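You operate a simulated robot arm through the tools that you are given. There is no shell and no other tool.

You are at the controls of a simulated robot arm. One attempt, no reset.

TASK
The buns are browning fast: turn the oven to 100C and give them 6 more minutes.
Fine: turn it down first, then set the timer and press start. When the timer display shows End, oven off and light off. The door stays shut.

Only the result counts: the job must be done as asked and must still hold three seconds after the hand-in. Knocking over, shifting, dropping, spilling or breaking anything else fails it.

THE ROBOT
A 6-joint arm with a two-finger gripper, fixed in place. Base frame: the origin is on the floor under the middle of its stand, x ahead of it, y to its left, z up. Readings come in m, rad, newtons and seconds.
It reaches about 1.572 m from its shoulder. Its first joint turns from -2.897 to 2.897 rad. Payload 2.45 kg.
Tool frame: the origin (TCP) lies between the finger pads and is the grasp point; the fingertips stand 0.02 m ahead of it; z points along the fingers, y is the line along which they close. The gripper opens to 0.14 m; its body begins 0.168 m behind the TCP.
Orientation is that of the tool frame in the base frame, as a unit quaternion [x, y, z, w]. With the fingers straight down and closing along the base's y, the tool's x points along the base's -x, its y along +y and its z along -z.

THE INTERFACE
- The arm moves only by the tool jog_arm. Its argument "targets" is a list of rows, each an object of numbers (a shift or turn left out is 0, a gripper value left out holds the last): "x", "y", "z": the shift along the base's x, y, z in m; "rx", "ry", "rz": the turn, a rotation vector about the base's x, y, z in rad. In form: [{"x": .., "y": .., "z": .., "rx": .., "ry": .., "rz": ..}, ...]. A call has 1 to 20 rows; each row shifts and turns the commanded pose from where the row before left it. "jaw" is the closure in counts, from 0 (fully open) to 255 (shut), set as the call begins (left out, the last holds). Each row takes 0.2 s and may step no farther than 0.05 m and 0.15 rad from the row before; otherwise, or with a gripper value out of range, the whole call is refused. Where a pose cannot be reached the arm comes as near as it can. A force on the tool above 40 N (or 10 N above the force at the start of the call, whichever is more), or a blocked arm, ends the call early, and 0.2 s more pass. Each finger travels about 0.045 m/s and halts on what it meets, pressing with about 33 N; the grip force reading is that of the motor and also rises with nothing between the fingers. The clock runs only during rows and for 0.2 s after the last one: add rows that do not move to give the fingers time. It gives the time, the measured TCP pose, the force on the tool (base axes), the opening and the grip force at its end, in the units of the frame above (readings bear some noise), with the torque about the TCP (base axes, N m) and any sound that the robot's microphone picked up, and new pictures: "pictures" is both (left out), scene, wrist or none.
- Cameras (640 x 400 px; columns grow to the right, rows downward): "scene" is fixed at [0.05, 0.5006, 1.2323]; the picture's right is [0.02, -1.00, 0.00], its down [-0.50, -0.01, -0.87] and it looks along [0.87, 0.01, -0.50] (base axes); focal length 351 px, centre (320, 200). "wrist" rides on the gripper at [0.078, 0.011, -0.209] in the tool frame; the picture's right is [-0.14, 0.99, 0.00], its down [-0.92, -0.13, -0.37] and it looks along [-0.36, -0.05, 0.93] (tool axes); focal length 280 px, centre (320, 200). There is no depth. A picture from a camera that has moved, and an enlarged one, comes with that camera's place and axes in the base frame and with its lens.
- zoom(camera, box): a new picture of the part [left, top, right, bottom] of that camera's present view, enlarged. No time passes.
- job_done(): hands the job in; it is judged then, once.

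Places have to be worked out from the pictures, the camera data and where the tool is seen. Open the gripper and draw the arm clear of the work before you hand the job in, unless the task says otherwise.

The tools are called after "Request:" as name(argument=value, ...) on one line, values as JSON. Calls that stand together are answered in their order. jog_arm: Moves the arm, as the interface text tells. Its arguments: {"type":"object","properties":{"targets":{"type":"array","items":{"type":"object","properties":{"x":{"type":"number"},"y":{"type":"number"},"z":{"type":"number"},"rx":{"type":"number"},"ry":{"type":"number"},"rz":{"type":"number"}}}},"jaw":{"type":"number"},"pictures":{"type":"string","enum":["both","scene","wrist","none"]}},"required":["targets"]} The other tools are called the same way: zoom (camera, box) takes an enlarged picture of a part of a camera's view; job_done () hands the job in.

At the start:

```text
time: 0.0
tcp_pos: [0.7107, 0.1991, 0.8999]
tool_rot: [0.0, 1.0, 0.0, 0.0]
contact_force: [0.5, -0.4, 0.5]
moment: [-0.01, 0.01, -0.02]
opening: 0.1399
finger_force: 0.0
```

scene: 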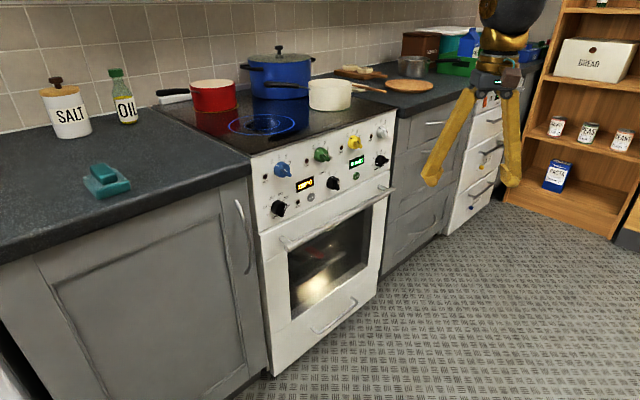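
wrist: 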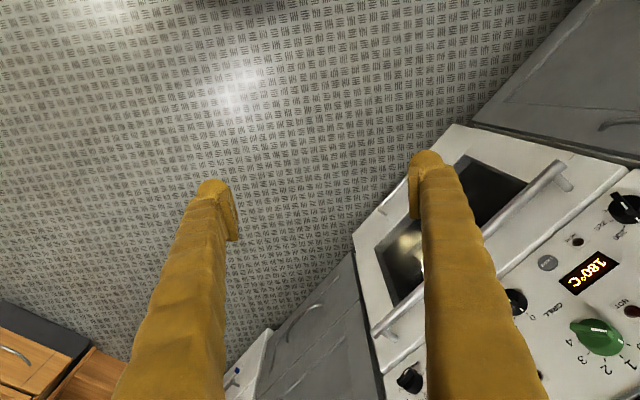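

I'll take a closer look at the oven's control panel before moving anything.

Request:
zoom(camera="scene", box=[240, 110, 400, 230])

Request:
zoom(camera="wrist", box=[360, 120, 640, 400])

```text
3.33 times, centred on (320, 170) of scene
camera zoom: at [0.05, 0.5006, 1.2323], right [0.02, -1.0, 0.0], down [-0.5, -0.01, -0.87], along [0.87, 0.01, -0.5], focal length 1171 px, centre (320, 300)
```

zoom: 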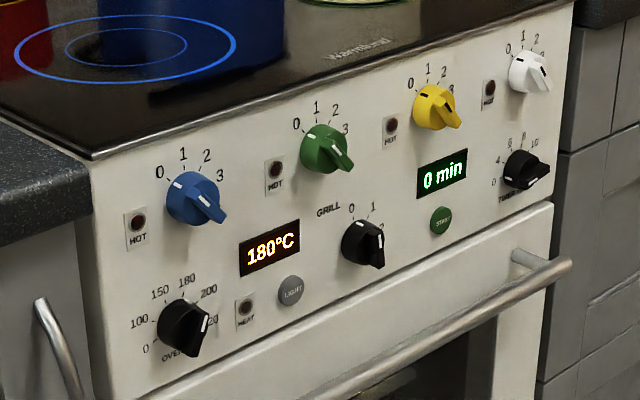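

```text
1.43 times, centred on (500, 260) of wrist
camera zoom: at [0.6329, 0.2097, 1.1093], right [0.14, 0.99, 0.0], down [0.92, -0.13, 0.37], along [0.36, -0.05, -0.93], focal length 401 px, centre (63, 114)
```

zoom: 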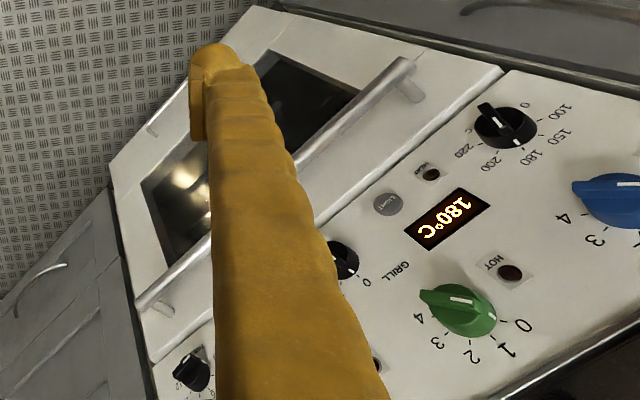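

The displays read 180°C and 0 min. I need finer views of the oven knob, light button, timer knob and start button.

Request:
zoom(camera="scene", box=[265, 170, 329, 220])

Request:
zoom(camera="scene", box=[335, 130, 399, 180])

Request:
zoom(camera="wrist", box=[540, 160, 640, 260])

Request:
zoom(camera="wrist", box=[380, 300, 480, 400])

```text
8.00 times, centred on (297, 195) of scene
camera zoom: at [0.05, 0.5006, 1.2323], right [0.02, -1.0, 0.0], down [-0.5, -0.01, -0.87], along [0.87, 0.01, -0.5], focal length 2810 px, centre (504, 240)
```

zoom: 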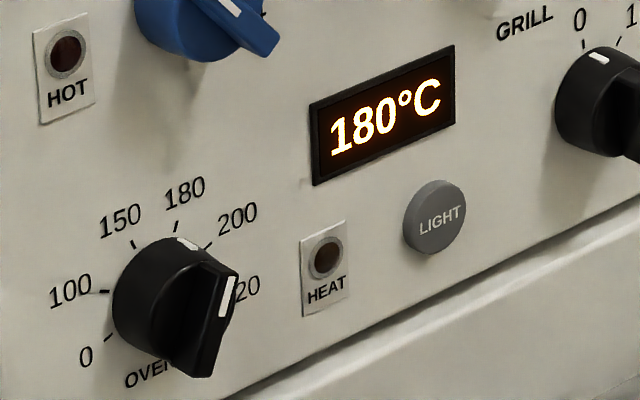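

```text
8.00 times, centred on (367, 155) of scene
camera zoom: at [0.05, 0.5006, 1.2323], right [0.02, -1.0, 0.0], down [-0.5, -0.01, -0.87], along [0.87, 0.01, -0.5], focal length 2810 px, centre (-56, 560)
```

zoom: 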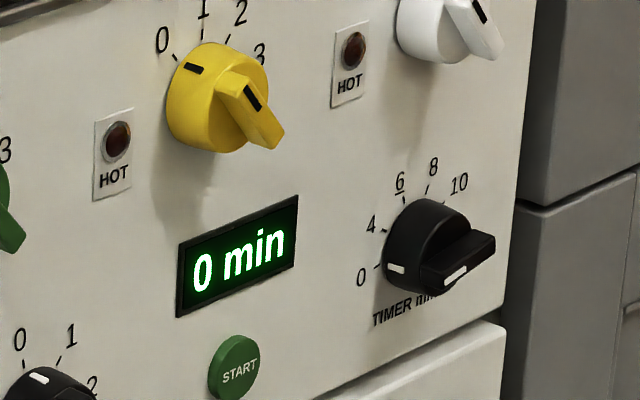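

```text
4.00 times, centred on (590, 210) of wrist
camera zoom: at [0.6329, 0.2097, 1.1093], right [0.14, 0.99, 0.0], down [0.92, -0.13, 0.37], along [0.36, -0.05, -0.93], focal length 1122 px, centre (-760, 160)
```

zoom: 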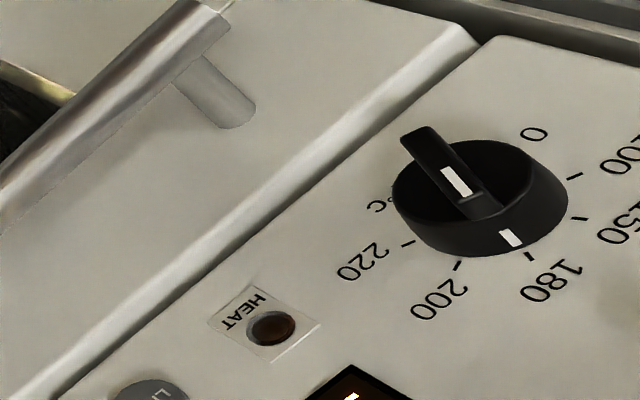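

```text
4.00 times, centred on (430, 350) of wrist
camera zoom: at [0.6329, 0.2097, 1.1093], right [0.14, 0.99, 0.0], down [0.92, -0.13, 0.37], along [0.36, -0.05, -0.93], focal length 1122 px, centre (-120, -400)
```

zoom: 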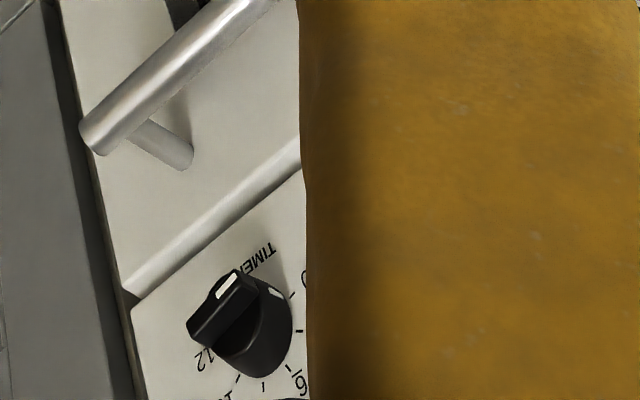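

Triangulating from both cameras puts the panel as a vertical plane running along about (0.70, -0.71, 0). The oven knob is near (0.855, 0.625, 0.75) and the timer knob near (1.16, 0.315, 0.755). I'll yaw the tool to face the panel and then pitch it horizontal, keeping about 0.25 m clear.

Request:
jog_arm(targets=[{"rz": 0.13, "x": 0.004, "y": 0.008, "z": -0.002}, {"rz": 0.13, "x": 0.004, "y": 0.008, "z": -0.002}, {"rz": 0.13, "x": 0.004, "y": 0.008, "z": -0.002}, {"rz": 0.13, "x": 0.004, "y": 0.008, "z": -0.002}, {"rz": 0.13, "x": 0.004, "y": 0.008, "z": -0.002}, {"rz": 0.127, "x": 0.004, "y": 0.008, "z": -0.002}, {"rx": 0.0917, "ry": -0.0935}, {"rx": 0.0917, "ry": -0.0935}, {"rx": 0.0917, "ry": -0.0935}], jaw=0)

```text
time: 2.0
tcp_pos: [0.736, 0.2468, 0.8881]
tool_rot: [-0.371, 0.908, 0.073, 0.182]
contact_force: [0.0, -0.5, -0.2]
moment: [-0.02, -0.03, -0.03]
opening: 0.14
finger_force: 0.0
camera wrist: at [0.619, 0.1475, 1.0512], right [-0.6, 0.8, 0.05], down [0.59, 0.41, 0.69], along [0.53, 0.45, -0.72], focal length 280 px, centre (320, 200)
```

scene: 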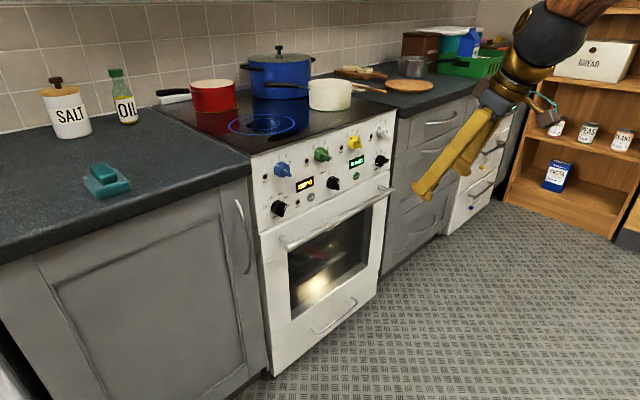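
wrist: 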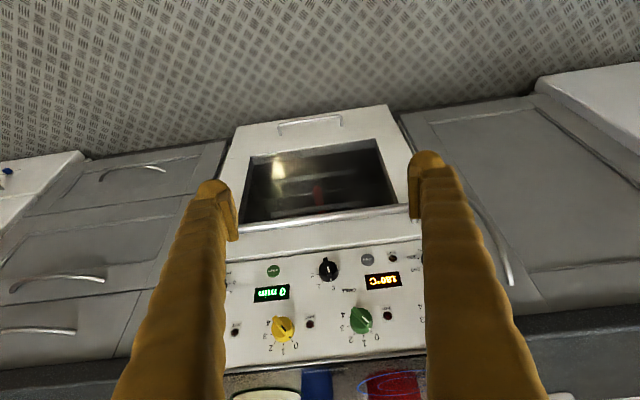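

Motion matches the command, and the panel is squarely ahead. I'll finish the pitch to horizontal while drifting to about 0.25 m in front of the panel.

Request:
jog_arm(targets=[{"rx": 0.0917, "ry": -0.0935, "x": 0.005, "y": 0.01, "z": -0.01}, {"rx": 0.0917, "ry": -0.0935, "x": 0.005, "y": 0.01, "z": -0.01}, {"rx": 0.0917, "ry": -0.0935, "x": 0.005, "y": 0.01, "z": -0.01}, {"rx": 0.0917, "ry": -0.0935, "x": 0.005, "y": 0.01, "z": -0.01}, {"rx": 0.0917, "ry": -0.0935, "x": 0.005, "y": 0.01, "z": -0.01}, {"rx": 0.0917, "ry": -0.0935, "x": 0.005, "y": 0.01, "z": -0.01}, {"rx": 0.0917, "ry": -0.0935, "x": 0.005, "y": 0.01, "z": -0.01}, {"rx": 0.0917, "ry": -0.0935, "x": 0.005, "y": 0.01, "z": -0.01}, {"rx": 0.0917, "ry": -0.0935, "x": 0.005, "y": 0.01, "z": -0.01}])

```text
time: 4.0
tcp_pos: [0.8486, 0.3351, 0.8731]
tool_rot: [-0.257, 0.667, 0.296, 0.634]
contact_force: [0.2, -0.8, 0.7]
moment: [0.0, 0.04, -0.01]
opening: 0.1401
finger_force: 0.0
out of reach, approached as far as the arm can: row 6, 7, 8, 9
camera wrist: at [0.6902, 0.1956, 0.8004], right [-0.7, 0.68, 0.2], down [-0.11, -0.38, 0.92], along [0.7, 0.62, 0.34], focal length 280 px, centre (320, 200)
```

scene: 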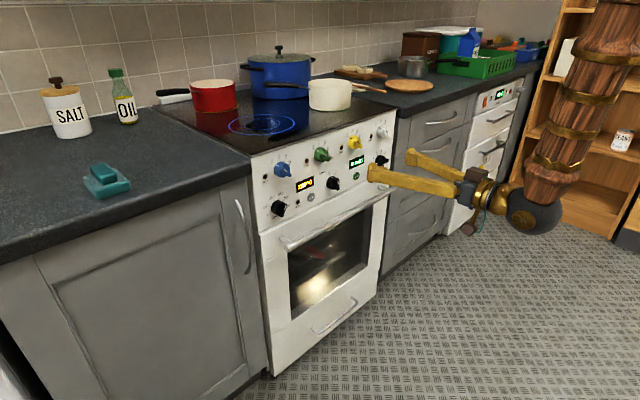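
wrist: 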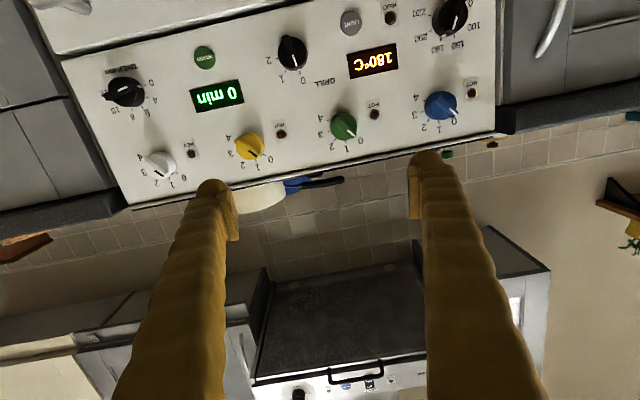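

The horizontal orientation was reached, but the arm stopped about 0.1 m short of the commanded position, so there is a fold limit close to the base. The current view is good for measuring, so I'll zoom in on the knobs.

Request:
zoom(camera="wrist", box=[400, 0, 500, 62])

Request:
zoom(camera="wrist", box=[80, 50, 180, 120])

Request:
zoom(camera="wrist", box=[60, 0, 520, 220])

Request:
zoom(camera="scene", box=[250, 120, 410, 220])

```text
6.40 times, centred on (450, 31) of wrist
camera zoom: at [0.6902, 0.1956, 0.8004], right [-0.7, 0.68, 0.2], down [-0.11, -0.38, 0.92], along [0.7, 0.62, 0.34], focal length 1794 px, centre (-512, 1282)
```

zoom: 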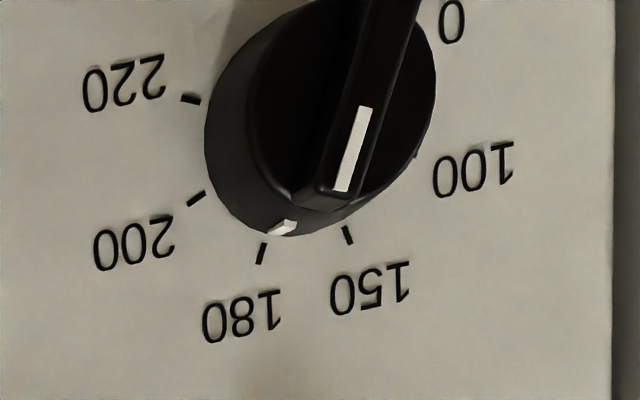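

```text
5.71 times, centred on (130, 85) of wrist
camera zoom: at [0.6902, 0.1956, 0.8004], right [-0.7, 0.68, 0.2], down [-0.11, -0.38, 0.92], along [0.7, 0.62, 0.34], focal length 1602 px, centre (1406, 857)
```

zoom: 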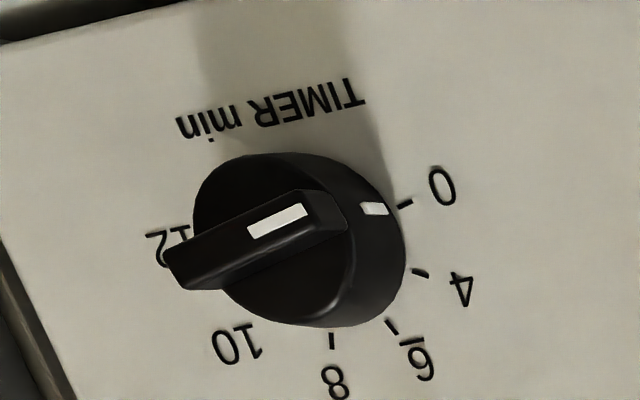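

```text
1.39 times, centred on (290, 110) of wrist
camera zoom: at [0.6902, 0.1956, 0.8004], right [-0.7, 0.68, 0.2], down [-0.11, -0.38, 0.92], along [0.7, 0.62, 0.34], focal length 390 px, centre (362, 325)
```

zoom: 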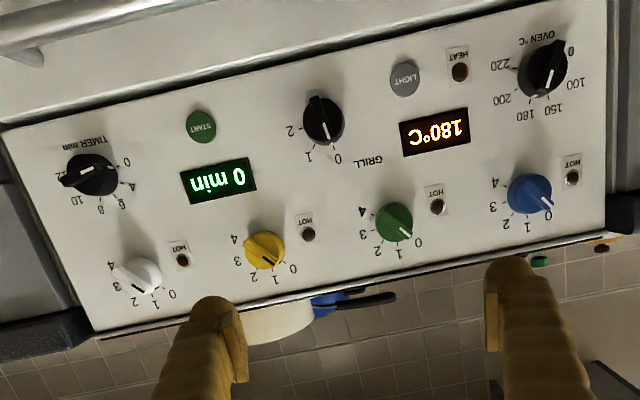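

```text
4.00 times, centred on (330, 170) of scene
camera zoom: at [0.05, 0.5006, 1.2323], right [0.02, -1.0, 0.0], down [-0.5, -0.01, -0.87], along [0.87, 0.01, -0.5], focal length 1405 px, centre (280, 320)
```

zoom: 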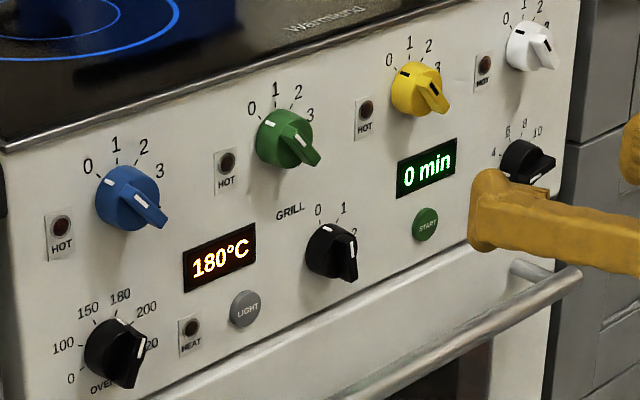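

Refining the geometry from three views gives:
- **Panel:** yaw is 45°, with its plane at n·p ≈ 1.0515.
- **Oven knob:** centre about (0.857, 0.630, 0.744), with a 12 mm fin standing out about 33 mm.
- **Timer knob:** centre about (1.170, 0.317, 0.744).

First I'll make a small test move to see what the commanded pose is after the out-of-reach rows.

Request:
jog_arm(targets=[{"x": 0.02, "z": 0.02}, {}], pictures="none")

```text
time: 4.6
tcp_pos: [0.8686, 0.3359, 0.8919]
tool_rot: [-0.263, 0.662, 0.286, 0.641]
contact_force: [-0.3, 0.4, 0.7]
moment: [0.02, 0.03, 0.04]
opening: 0.1398
finger_force: 0.0
```

The commanded pose follows the actual pose, so I can keep working relative to the readings. I'll move toward the oven knob at about 0.10 m standoff and a little high, square the tool to the panel, roll +22.5° to line up with the fin, and partly close the jaw.

Request:
jog_arm(targets=[{"x": -0.0137, "y": 0.0372, "z": -0.004, "rx": -0.0187, "ry": -0.0399, "rz": -0.0121}, {"x": -0.0137, "y": 0.0372, "z": -0.004, "rx": 0.0926, "ry": 0.0926}, {"x": -0.0137, "y": 0.0372, "z": -0.004, "rx": 0.0926, "ry": 0.0926}, {"x": -0.0137, "y": 0.0372, "z": -0.004, "rx": 0.0926, "ry": 0.0926}, {"x": -0.0137, "y": 0.0372, "z": -0.004}, {"x": -0.0137, "y": 0.0372, "z": -0.004}, {}], jaw=160)

```text
time: 6.2
tcp_pos: [0.8033, 0.5517, 0.8824]
tool_rot: [-0.142, 0.694, 0.397, 0.584]
contact_force: [0.1, -0.1, 0.0]
moment: [0.02, -0.03, 0.0]
opening: 0.0524
finger_force: 0.0
out of reach, approached as far as the arm can: row 1, 6
camera wrist: at [0.6283, 0.4301, 0.8151], right [-0.62, 0.6, 0.51], down [0.08, -0.59, 0.8], along [0.78, 0.54, 0.31], focal length 280 px, centre (320, 200)
```

scene: 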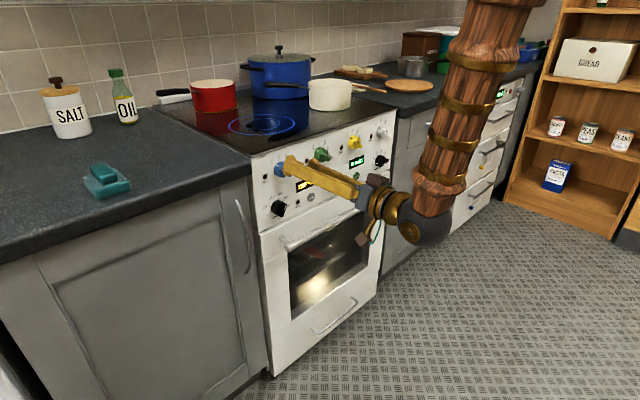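
wrist: 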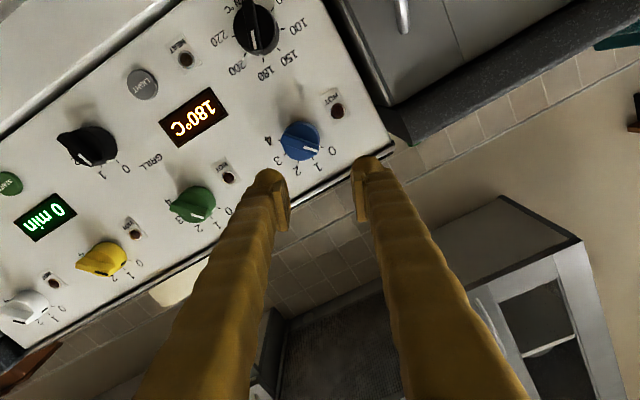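

The arm again stopped about 2 cm short, at a wrist limit; it is at U≈0.178 with about 0.093 m standoff. I'll lower in small checked steps toward knob height and see how the reach behaves.

Request:
jog_arm(targets=[{"x": -0.002, "y": 0.018, "z": -0.035}, {"x": 0.004, "y": 0.01, "z": -0.035}, {}], pictures="wrist")

```text
time: 7.0
tcp_pos: [0.8178, 0.5608, 0.8124]
tool_rot: [-0.143, 0.694, 0.397, 0.583]
contact_force: [0.7, -0.6, 0.0]
moment: [-0.01, 0.03, 0.01]
opening: 0.0522
finger_force: 0.1
out of reach, approached as far as the arm can: row 1, 2
camera wrist: at [0.6423, 0.4393, 0.7458], right [-0.62, 0.6, 0.51], down [0.08, -0.59, 0.8], along [0.78, 0.54, 0.32], focal length 280 px, centre (320, 200)
```

wrist: 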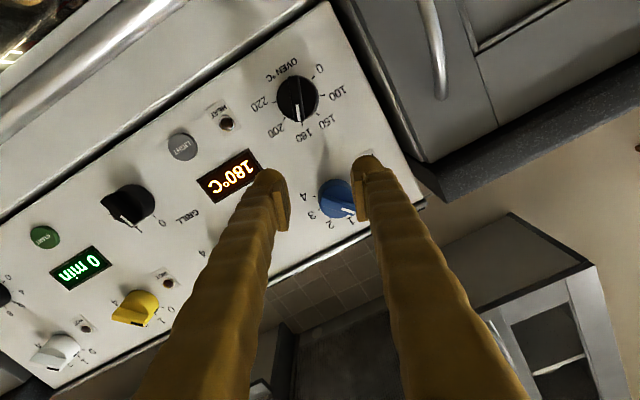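

The errors are now purely sideways, which suggests wrist joints are near their limits in this roll branch. The fin can also be gripped with the tool rolled 180° (camera on top), which should leave the last joint plenty of room. I'll back off to a clear spot and start rolling about the tool axis.

Request:
jog_arm(targets=[{"x": 0.008, "y": -0.029, "z": 0.006, "rx": 0.1015, "ry": 0.1035}, {"x": 0.008, "y": -0.029, "z": 0.006, "rx": 0.1015, "ry": 0.1035}, {"x": 0.008, "y": -0.029, "z": 0.006, "rx": 0.1015, "ry": 0.1035}, {"rx": 0.1015, "ry": 0.1035}, {"rx": 0.1015, "ry": 0.1035}, {"rx": 0.1015, "ry": 0.1035}, {"rx": 0.1015, "ry": 0.1035}, {"rx": 0.1015, "ry": 0.1035}, {"rx": 0.1015, "ry": 0.1035}, {"rx": 0.1015, "ry": 0.1035}, {"rx": 0.1015, "ry": 0.1035}], pictures="none")

```text
time: 9.4
tcp_pos: [0.8408, 0.4733, 0.8306]
tool_rot: [0.399, 0.588, 0.693, 0.123]
contact_force: [-0.2, 0.6, 0.0]
moment: [0.01, 0.03, 0.0]
opening: 0.0523
finger_force: 0.1
```

The roll works cleanly, so I'll continue with the remaining 88°.

Request:
jog_arm(targets=[{"rx": 0.0984, "ry": 0.1003}, {"rx": 0.0984, "ry": 0.1003}, {"rx": 0.0984, "ry": 0.1003}, {"rx": 0.0984, "ry": 0.1003}, {"rx": 0.0984, "ry": 0.1003}, {"rx": 0.0984, "ry": 0.1003}, {"rx": 0.0984, "ry": 0.1003}, {"rx": 0.0984, "ry": 0.1003}, {"rx": 0.0984, "ry": 0.1003}, {"rx": 0.0984, "ry": 0.1003}, {"rx": 0.0984, "ry": 0.1003}])

```text
time: 11.8
tcp_pos: [0.8417, 0.4734, 0.8305]
tool_rot: [0.692, 0.144, 0.584, -0.4]
contact_force: [0.3, 0.3, -0.3]
moment: [-0.02, 0.0, 0.01]
opening: 0.0521
finger_force: 0.1
camera wrist: at [0.7249, 0.2957, 0.8986], right [0.62, -0.6, -0.51], down [-0.6, 0.06, -0.8], along [0.51, 0.8, -0.32], focal length 280 px, centre (320, 200)
```

scene: 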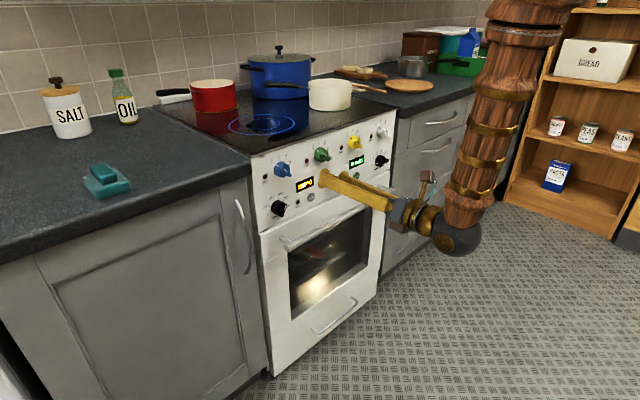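
wrist: 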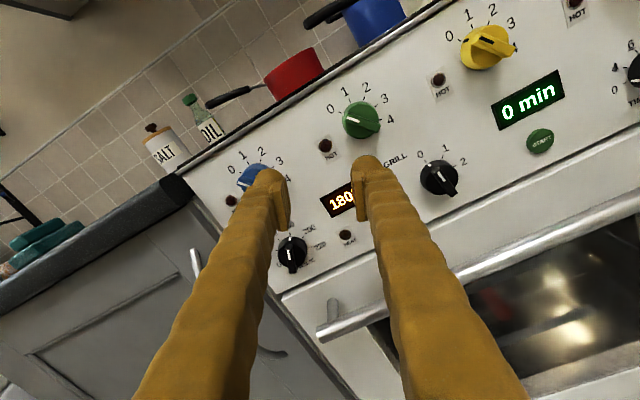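

The camera is now on top and the roll matches the fin line at about 67.5°. Next I'll yaw the tool about 3.4° for joint margin and move to a pre-grasp in front of the oven knob, with TCP about 0.075 m off the panel.

Request:
jog_arm(targets=[{"x": -0.0094, "y": 0.0259, "z": -0.0218, "rz": 0.055}, {"x": -0.0094, "y": 0.0259, "z": -0.0218}, {"x": -0.0094, "y": 0.0259, "z": -0.0218}, {"x": -0.0094, "y": 0.0259, "z": -0.0218}, {}])

```text
time: 13.0
tcp_pos: [0.8043, 0.5766, 0.7432]
tool_rot: [0.687, 0.163, 0.573, -0.416]
contact_force: [-0.5, 0.3, 1.1]
moment: [0.03, -0.04, 0.0]
opening: 0.0522
finger_force: 0.0
camera wrist: at [0.6967, 0.3925, 0.8114], right [0.65, -0.56, -0.51], down [-0.6, 0.03, -0.8], along [0.47, 0.83, -0.32], focal length 280 px, centre (320, 200)
```

scene: 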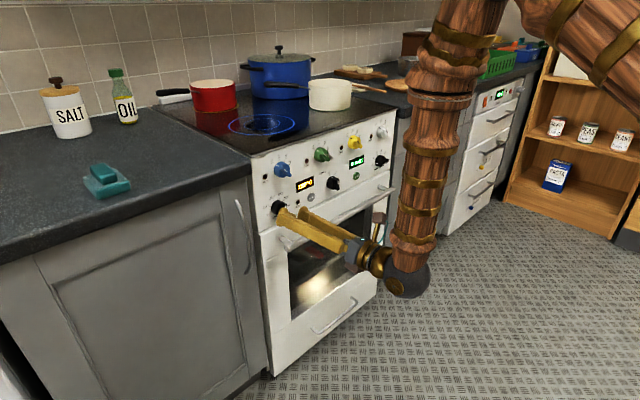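
wrist: 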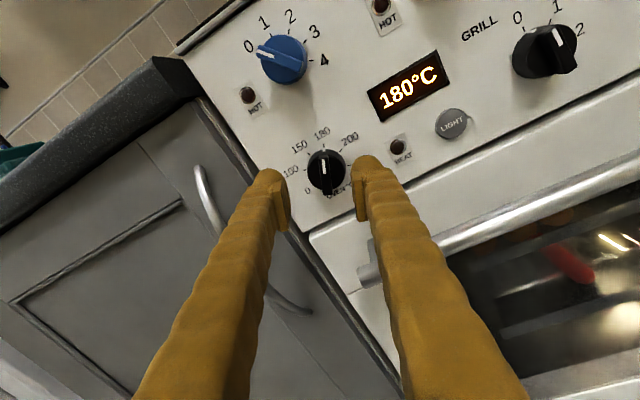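

Reached exactly with no limit warning, and the knob now lies between the fingertips. I'll zoom in to check fin alignment and centring.

Request:
zoom(camera="wrist", box=[250, 110, 410, 230])

Request:
zoom(camera="scene", box=[255, 180, 355, 255])

```text
3.33 times, centred on (330, 170) of wrist
camera zoom: at [0.6967, 0.3925, 0.8114], right [0.65, -0.56, -0.51], down [-0.6, 0.03, -0.8], along [0.47, 0.83, -0.32], focal length 935 px, centre (287, 300)
```

zoom: 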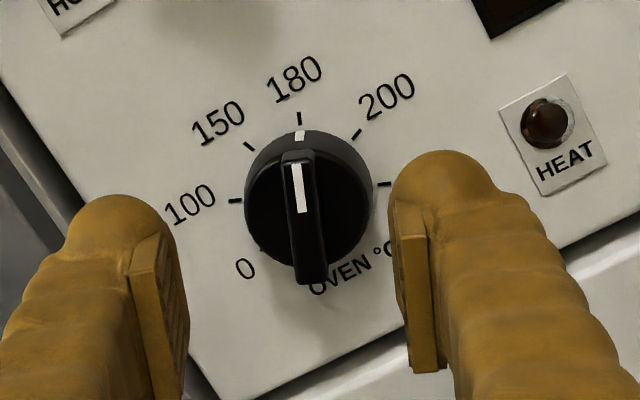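

```text
5.33 times, centred on (305, 218) of scene
camera zoom: at [0.05, 0.5006, 1.2323], right [0.02, -1.0, 0.0], down [-0.5, -0.01, -0.87], along [0.87, 0.01, -0.5], focal length 1873 px, centre (400, 107)
```

zoom: 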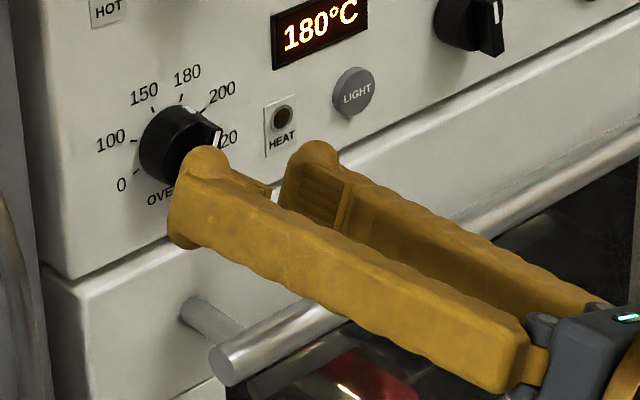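

The fin is aligned with the finger plane and centred to within about 1 mm. I'll advance along the panel normal until TCP is about 0.035 m off the panel, so the pads flank the fin.

Request:
jog_arm(targets=[{"x": 0.0094, "y": 0.0096}, {"x": 0.0094, "y": 0.0096}, {"x": 0.0093, "y": 0.0095}, {}], pictures="wrist")

```text
time: 14.0
tcp_pos: [0.8303, 0.6067, 0.7439]
tool_rot: [0.687, 0.163, 0.573, -0.415]
contact_force: [-0.1, -0.3, -0.9]
moment: [0.02, 0.0, -0.03]
opening: 0.0522
finger_force: 0.0
camera wrist: at [0.7252, 0.4222, 0.8114], right [0.65, -0.56, -0.51], down [-0.6, 0.03, -0.8], along [0.47, 0.83, -0.32], focal length 280 px, centre (320, 200)
```

wrist: 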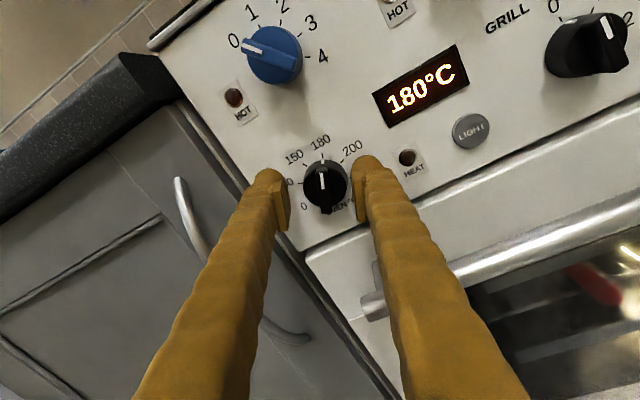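

Contact is still zero, and I want one magnified look before closing.

Request:
zoom(camera="wrist", box=[250, 120, 410, 240])

Request:
zoom(camera="scene", box=[255, 180, 335, 240])

```text
3.33 times, centred on (330, 180) of wrist
camera zoom: at [0.7252, 0.4222, 0.8114], right [0.65, -0.56, -0.51], down [-0.6, 0.03, -0.8], along [0.47, 0.83, -0.32], focal length 935 px, centre (287, 267)
```

zoom: 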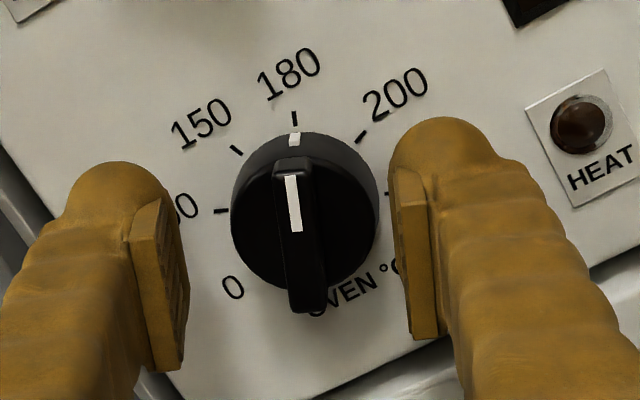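

```text
6.67 times, centred on (295, 210) of scene
camera zoom: at [0.05, 0.5006, 1.2323], right [0.02, -1.0, 0.0], down [-0.5, -0.01, -0.87], along [0.87, 0.01, -0.5], focal length 2342 px, centre (487, 133)
```

zoom: 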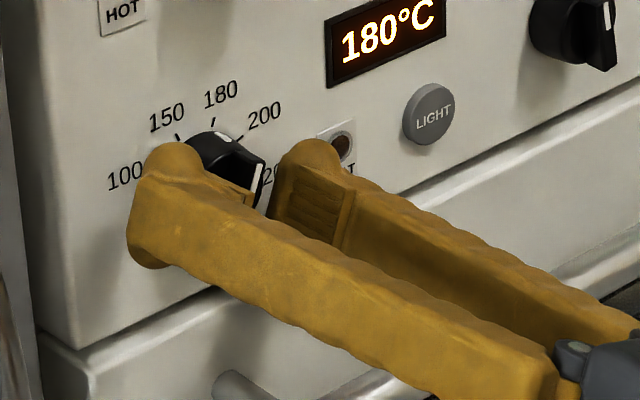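

The fin sits about 2 mm right of centre. I'll nudge over and slightly inward, then close on the fin.

Request:
jog_arm(targets=[{"x": 0.0033, "y": 0.0001}, {}, {}, {}, {}], jaw=255)

```text
time: 14.6
tcp_pos: [0.8336, 0.6018, 0.7403]
tool_rot: [0.69, 0.162, 0.572, -0.414]
contact_force: [-51.5, -62.8, 8.7]
moment: [0.35, -0.36, -0.35]
opening: 0.0218
finger_force: 15.8
stopped in row 2: the force on the tool passed its limit at 48 N (the readings are from after the stop); the commanded pose is now the measured one
camera wrist: at [0.7265, 0.4176, 0.8097], right [0.65, -0.57, -0.51], down [-0.6, 0.03, -0.8], along [0.47, 0.82, -0.32], focal length 280 px, centre (320, 200)
```

scene: 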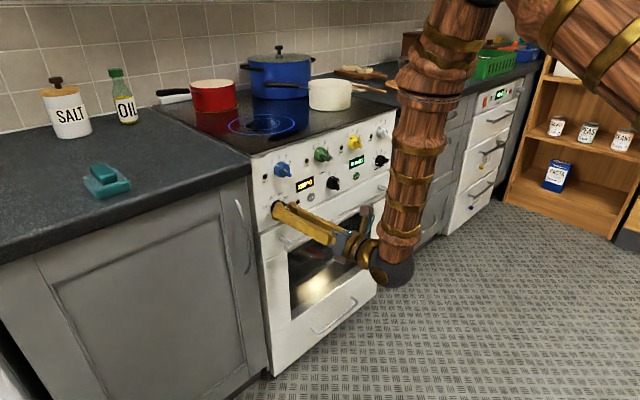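
wrist: 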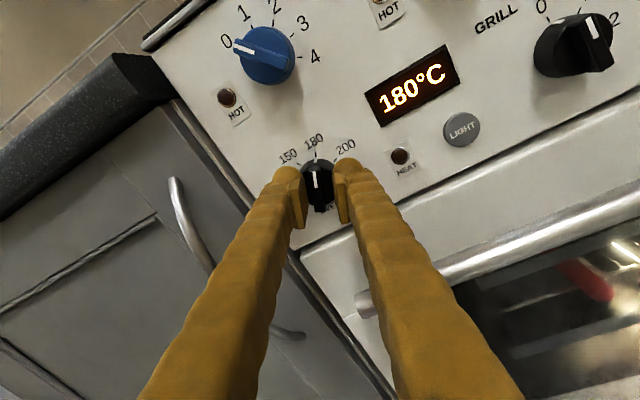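

The fingertips met the knob's skirt and pushed back with about 80 N, so I was slightly too deep. I'll ease out to about 0.040 m from the panel, re-centre, and let the fingers finish closing on the fin.

Request:
jog_arm(targets=[{"x": -0.0045, "y": -0.0005, "z": 0.0028}, {}, {}, {}], jaw=255, pictures="wrist")

```text
time: 15.6
tcp_pos: [0.8307, 0.6021, 0.7406]
tool_rot: [0.691, 0.161, 0.572, -0.412]
contact_force: [-7.0, -74.3, -50.3]
moment: [-0.39, 0.37, -1.22]
opening: 0.0088
finger_force: 36.6
camera wrist: at [0.7236, 0.4183, 0.8112], right [0.65, -0.57, -0.51], down [-0.6, 0.03, -0.8], along [0.47, 0.82, -0.32], focal length 280 px, centre (320, 200)
```

wrist: 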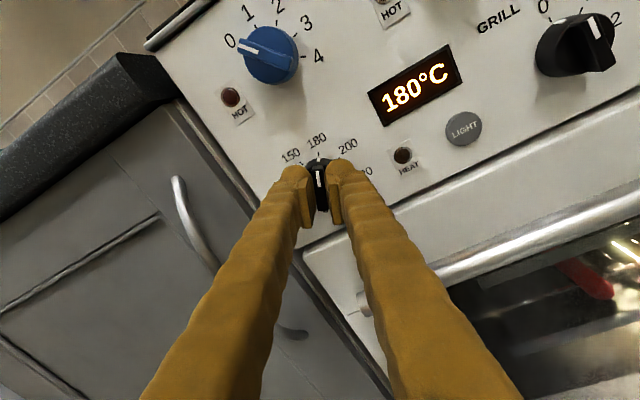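

The fin is gripped (opening 8.8 mm), but the arm carries a side load. I'll relax the commanded pose along the measured force to unload the knob before turning.

Request:
jog_arm(targets=[{"x": -0.0004, "y": -0.0033, "z": -0.0024}, {}], pictures="wrist")

Request:
zoom(camera="wrist", box=[260, 120, 420, 240])

```text
time: 16.2
tcp_pos: [0.8309, 0.6, 0.7421]
tool_rot: [0.689, 0.162, 0.573, -0.414]
contact_force: [27.6, -17.9, -48.6]
moment: [-0.38, 0.35, -0.39]
opening: 0.009
finger_force: 37.1
camera wrist: at [0.7238, 0.4172, 0.8107], right [0.65, -0.56, -0.51], down [-0.6, 0.03, -0.8], along [0.47, 0.83, -0.32], focal length 280 px, centre (320, 200)
```

wrist: 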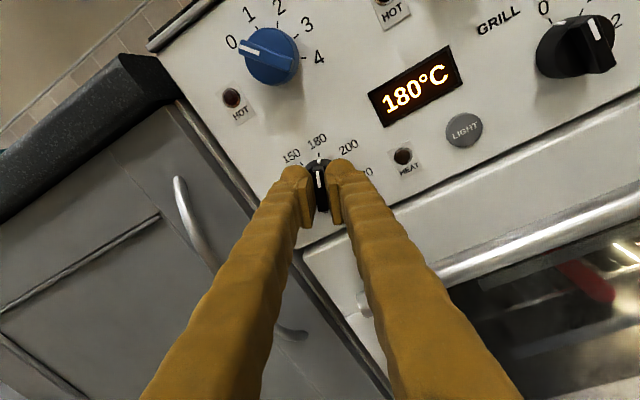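

```text
3.33 times, centred on (340, 180) of wrist
camera zoom: at [0.7238, 0.4172, 0.8107], right [0.65, -0.56, -0.51], down [-0.6, 0.03, -0.8], along [0.47, 0.83, -0.32], focal length 935 px, centre (253, 267)
```

zoom: 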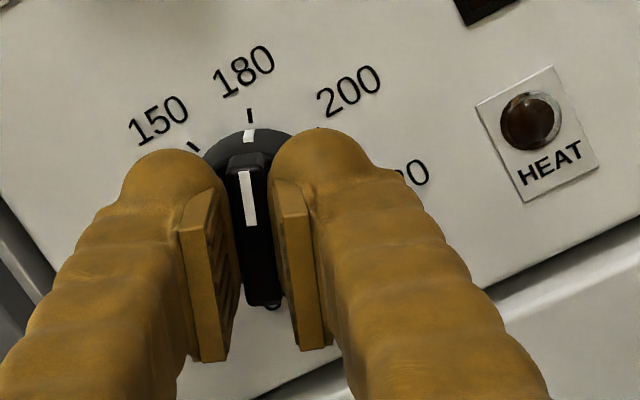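

The normal load is gone, but about 50 N still acts toward +U and down. I'll shift the commanded pose a little further along that force.

Request:
jog_arm(targets=[{"x": 0.0022, "y": -0.002, "z": -0.0029}, {}], pictures="none")

```text
time: 16.8
tcp_pos: [0.8306, 0.6008, 0.7425]
tool_rot: [0.687, 0.163, 0.573, -0.416]
contact_force: [-18.6, 7.3, 1.8]
moment: [0.04, 0.04, 0.01]
opening: 0.0085
finger_force: 36.7
```

The load is now only about 20 N and the knob axis reads near U≈0.162, z≈0.7425. I'll start turning counter-clockwise (toward 100) about the tool axis in a small first batch of 30°.

Request:
jog_arm(targets=[{"x": -0.0006, "y": 0.0004, "rx": -0.0854, "ry": -0.0993}, {"rx": -0.0854, "ry": -0.0993}, {"rx": -0.0854, "ry": -0.0993}, {"rx": -0.0854, "ry": -0.0993}], pictures="wrist")

```text
time: 17.4
tcp_pos: [0.8305, 0.6009, 0.7432]
tool_rot: [0.66, 0.25, 0.622, -0.34]
contact_force: [-9.1, -3.5, 4.0]
moment: [0.07, -0.09, -0.05]
opening: 0.0087
finger_force: 36.5
stopped in row 3: the force on the tool passed its limit at 42 N (the readings are from after the stop); the commanded pose is now the measured one
camera wrist: at [0.7102, 0.4285, 0.8175], right [0.73, -0.63, -0.27], down [-0.43, -0.11, -0.9], along [0.53, 0.77, -0.35], focal length 280 px, centre (320, 200)
```

wrist: 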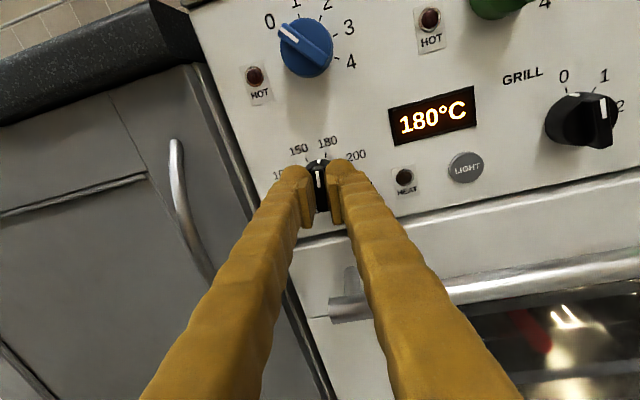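

It turned about 15° before brushing the 40 N limit, and the load has now relaxed. I'll continue in gentler steps.

Request:
jog_arm(targets=[{"rx": -0.0587, "ry": -0.0683}, {"rx": -0.0587, "ry": -0.0683}, {"rx": -0.0587, "ry": -0.0683}, {"rx": -0.0587, "ry": -0.0683}, {}], pictures="wrist")

```text
time: 18.6
tcp_pos: [0.8312, 0.6006, 0.7415]
tool_rot: [0.604, 0.364, 0.673, -0.222]
contact_force: [-13.2, 2.4, 5.4]
moment: [0.11, -0.1, -0.02]
opening: 0.0088
finger_force: 36.7
camera wrist: at [0.689, 0.4468, 0.82], right [0.76, -0.65, 0.09], down [-0.18, -0.33, -0.93], along [0.63, 0.69, -0.36], focal length 280 px, centre (320, 200)
```

wrist: 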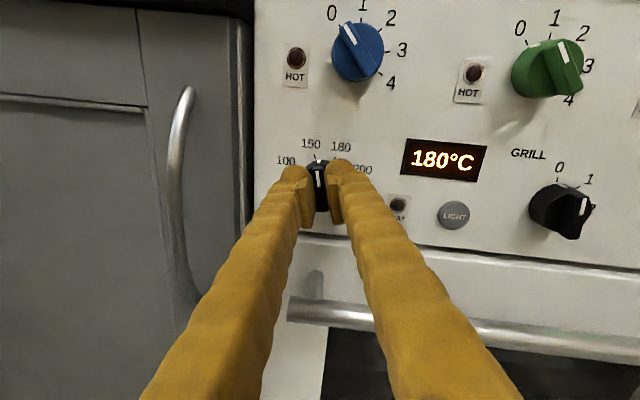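

The knob follows smoothly, with the fin now around 103° (near the 150 mark) and loads small. I'll continue toward 100.

Request:
jog_arm(targets=[{"rx": -0.0587, "ry": -0.0683}, {"rx": -0.0587, "ry": -0.0683}, {"rx": -0.0587, "ry": -0.0683}, {"rx": -0.0587, "ry": -0.0683}, {"rx": -0.0587, "ry": -0.0683}, {"rx": -0.0587, "ry": -0.0683}, {"rx": -0.0587, "ry": -0.0683}, {}], pictures="wrist")

```text
time: 20.4
tcp_pos: [0.8318, 0.6003, 0.7422]
tool_rot: [0.462, 0.534, 0.708, -0.004]
contact_force: [-20.5, -4.1, -1.7]
moment: [0.08, -0.06, 0.04]
opening: 0.0085
finger_force: 36.1
camera wrist: at [0.6554, 0.4758, 0.8012], right [0.57, -0.49, 0.66], down [0.22, -0.68, -0.7], along [0.79, 0.55, -0.28], focal length 280 px, centre (320, 200)
```

wrist: 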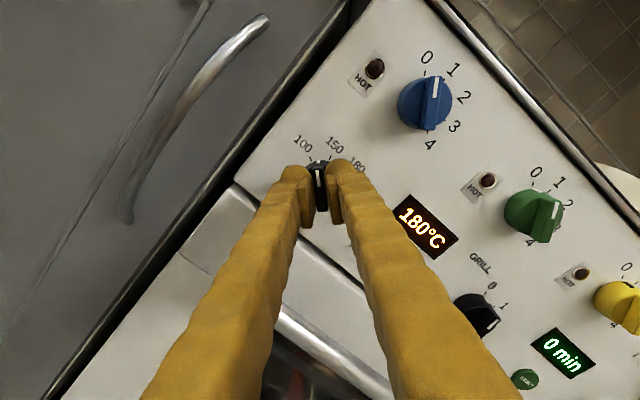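

The fin is at about 139°, so about 19° remain to the 100 mark. I'll turn the rest and then check the pointer up close.

Request:
jog_arm(targets=[{"rx": -0.0535, "ry": -0.0622}, {"rx": -0.0535, "ry": -0.0622}, {"rx": -0.0535, "ry": -0.0622}, {"rx": -0.0535, "ry": -0.0622}, {}], pictures="wrist")

Request:
zoom(camera="wrist", box=[260, 110, 420, 230])

Request:
zoom(camera="scene", box=[255, 160, 355, 235])

```text
time: 21.6
tcp_pos: [0.8306, 0.6003, 0.7423]
tool_rot: [0.369, 0.603, 0.699, 0.112]
contact_force: [-11.4, -5.1, -7.7]
moment: [0.02, -0.02, 0.07]
opening: 0.0086
finger_force: 36.4
camera wrist: at [0.6431, 0.4864, 0.7817], right [0.38, -0.33, 0.86], down [0.37, -0.8, -0.47], along [0.85, 0.5, -0.19], focal length 280 px, centre (320, 200)
```

wrist: 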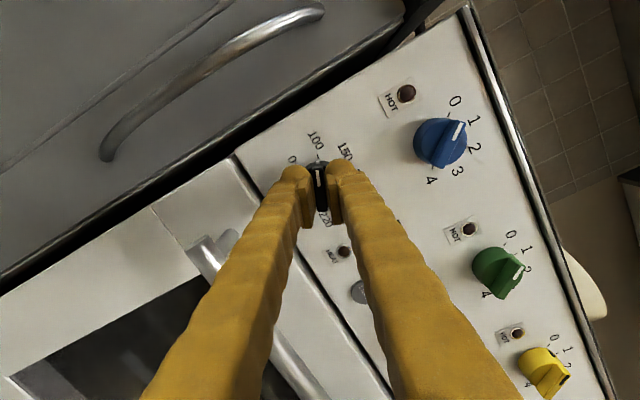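

```text
3.33 times, centred on (340, 170) of wrist
camera zoom: at [0.6431, 0.4864, 0.7817], right [0.38, -0.33, 0.86], down [0.37, -0.8, -0.47], along [0.85, 0.5, -0.19], focal length 935 px, centre (253, 300)
```

zoom: 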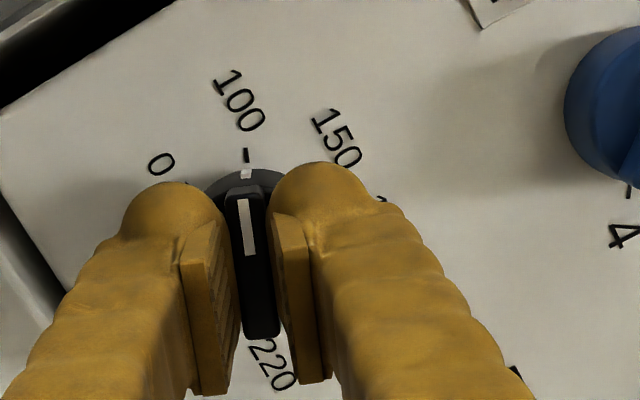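

```text
5.33 times, centred on (305, 198) of scene
camera zoom: at [0.05, 0.5006, 1.2323], right [0.02, -1.0, 0.0], down [-0.5, -0.01, -0.87], along [0.87, 0.01, -0.5], focal length 1873 px, centre (400, 213)
```

zoom: 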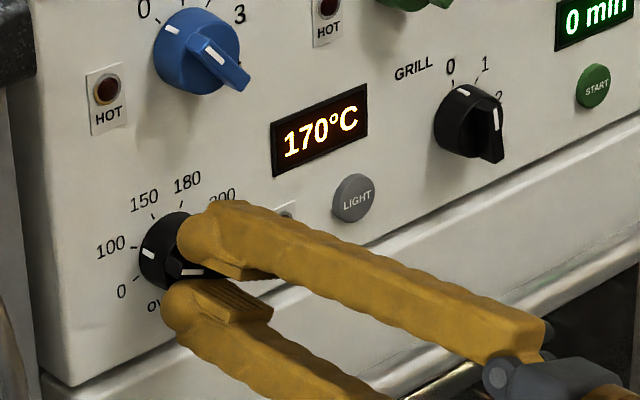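

The pointer sits exactly on the 100 tick and the display is already falling (170°C), so it shows the actual temperature. I'll open modestly and back straight out.

Request:
jog_arm(targets=[{}, {}, {}, {"x": -0.0118, "y": -0.0118}, {"x": -0.0118, "y": -0.0118}, {"x": -0.0118, "y": -0.0118}, {}], jaw=185, pictures="wrist")

Request:
zoom(camera="wrist", box=[260, 110, 420, 230])

```text
time: 23.2
tcp_pos: [0.7948, 0.5654, 0.7427]
tool_rot: [0.368, 0.604, 0.698, 0.11]
contact_force: [-0.4, 0.7, -0.2]
moment: [-0.02, 0.01, -0.01]
opening: 0.0385
finger_force: 0.1
camera wrist: at [0.6072, 0.4516, 0.7819], right [0.38, -0.33, 0.86], down [0.37, -0.8, -0.47], along [0.85, 0.5, -0.19], focal length 280 px, centre (320, 200)
```

wrist: 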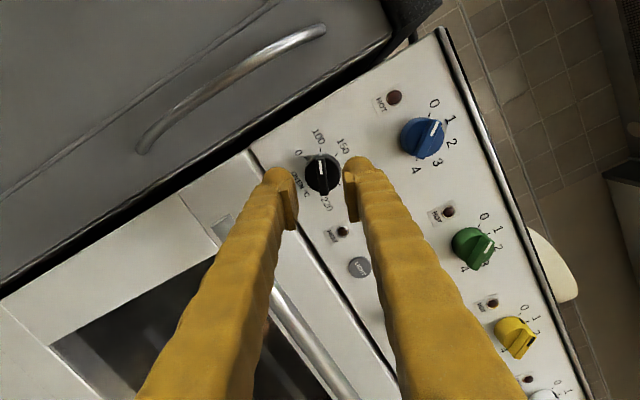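

```text
3.33 times, centred on (340, 170) of wrist
camera zoom: at [0.6072, 0.4516, 0.7819], right [0.38, -0.33, 0.86], down [0.37, -0.8, -0.47], along [0.85, 0.5, -0.19], focal length 935 px, centre (253, 300)
```

zoom: 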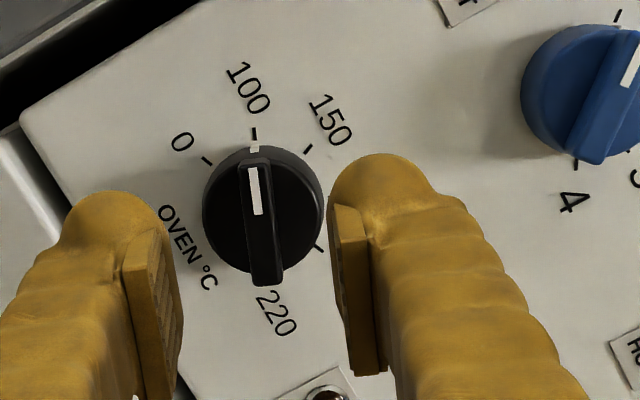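

The oven knob is cleanly set to 100. Now I'll travel along the panel at about 0.08–0.09 m standoff to the timer knob, squaring to 45° and rolling −45° to match its fin (at 0).

Request:
jog_arm(targets=[{"x": 0.0319, "y": -0.0305, "rz": -0.075}, {"x": 0.0319, "y": -0.0305, "rx": -0.0926, "ry": -0.0926}, {"x": 0.0319, "y": -0.0305, "rx": -0.0926, "ry": -0.0926}, {"x": 0.0319, "y": -0.0305, "rx": -0.0926, "ry": -0.0926}, {"x": 0.0319, "y": -0.0305, "rx": -0.0926, "ry": -0.0926}, {"x": 0.0319, "y": -0.0305, "rx": -0.0926, "ry": -0.0926}, {"x": 0.0319, "y": -0.0305, "rx": -0.0926, "ry": -0.0926}, {"x": 0.0319, "y": -0.0305}, {"x": 0.0319, "y": -0.0305}, {"x": 0.0318, "y": -0.0307}, {}], jaw=170)

```text
time: 25.6
tcp_pos: [1.116, 0.2609, 0.742]
tool_rot: [0.137, 0.695, 0.587, 0.392]
contact_force: [0.8, 0.1, -0.3]
moment: [-0.02, -0.01, 0.0]
opening: 0.0467
finger_force: 0.1
camera wrist: at [0.9129, 0.1664, 0.7231], right [-0.18, 0.18, 0.97], down [0.38, -0.89, 0.24], along [0.91, 0.41, 0.09], focal length 280 px, centre (320, 200)
```

scene: 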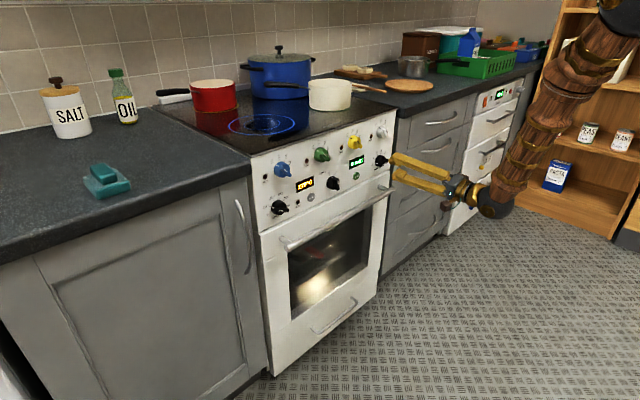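
wrist: 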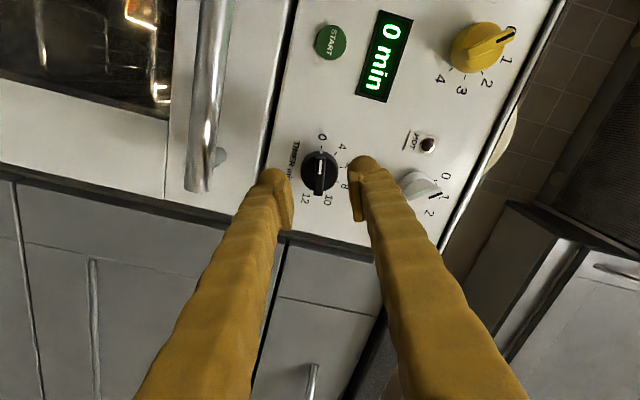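

Positioned in front of the timer knob; I'll zoom in to check alignment and the pointer.

Request:
zoom(camera="wrist", box=[250, 110, 410, 230])

Request:
zoom(camera="scene", box=[340, 120, 460, 210])

```text
3.33 times, centred on (330, 170) of wrist
camera zoom: at [0.9129, 0.1664, 0.7231], right [-0.18, 0.18, 0.97], down [0.38, -0.89, 0.24], along [0.91, 0.41, 0.09], focal length 935 px, centre (287, 300)
```

zoom: 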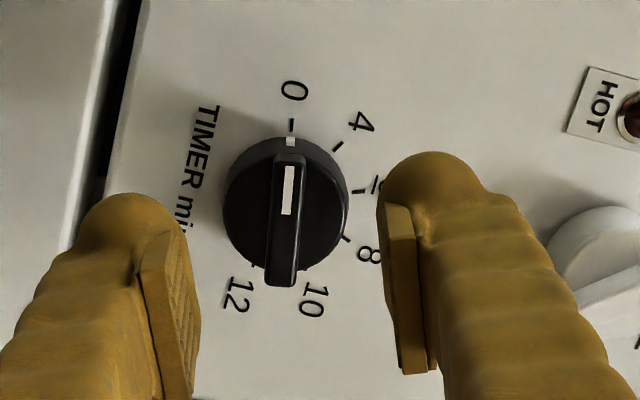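

```text
4.44 times, centred on (400, 165) of scene
camera zoom: at [0.05, 0.5006, 1.2323], right [0.02, -1.0, 0.0], down [-0.5, -0.01, -0.87], along [0.87, 0.01, -0.5], focal length 1561 px, centre (-36, 356)
```

zoom: 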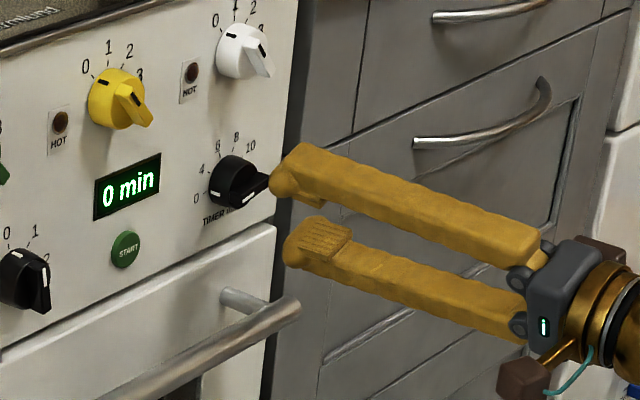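

The fin is centred (pixel 286 versus tool line 287) and the pointer is at 0. I'll advance to about 0.040 m off the panel and check for contact.

Request:
jog_arm(targets=[{"x": 0.0089, "y": 0.0092}, {"x": 0.0088, "y": 0.0093}, {"x": 0.0088, "y": 0.0093}, {}], pictures="wrist")

Request:
zoom(camera="wrist", box=[250, 120, 410, 240])

```text
time: 26.6
tcp_pos: [1.1415, 0.2879, 0.7413]
tool_rot: [0.135, 0.695, 0.587, 0.392]
contact_force: [-0.3, 1.1, -0.1]
moment: [-0.01, 0.02, 0.02]
opening: 0.0466
finger_force: 0.1
camera wrist: at [0.9389, 0.1945, 0.7226], right [-0.18, 0.18, 0.97], down [0.38, -0.89, 0.24], along [0.91, 0.41, 0.09], focal length 280 px, centre (320, 200)
```

wrist: 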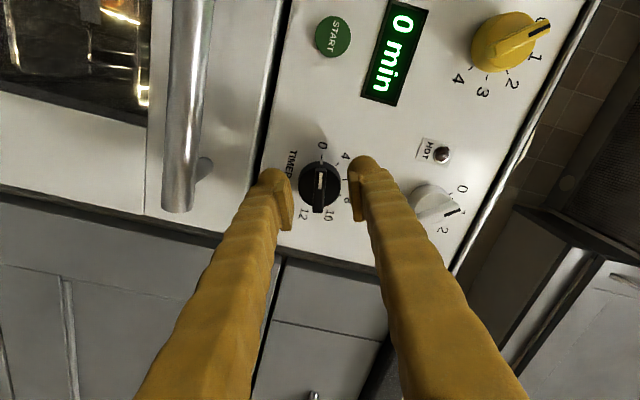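

```text
3.33 times, centred on (330, 180) of wrist
camera zoom: at [0.9389, 0.1945, 0.7226], right [-0.18, 0.18, 0.97], down [0.38, -0.89, 0.24], along [0.91, 0.41, 0.09], focal length 935 px, centre (287, 267)
```

zoom: 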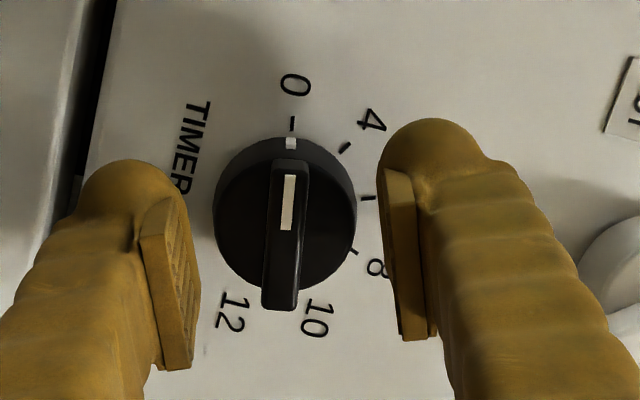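

Still no contact and well centred, so I'll close on the timer fin.

Request:
jog_arm(targets=[{}, {}, {}, {}], jaw=255, pictures="none")

```text
time: 27.6
tcp_pos: [1.1401, 0.2873, 0.7417]
tool_rot: [0.136, 0.695, 0.588, 0.391]
contact_force: [5.9, 0.2, -5.4]
moment: [0.64, 0.72, -0.03]
opening: 0.0132
finger_force: 39.6
```

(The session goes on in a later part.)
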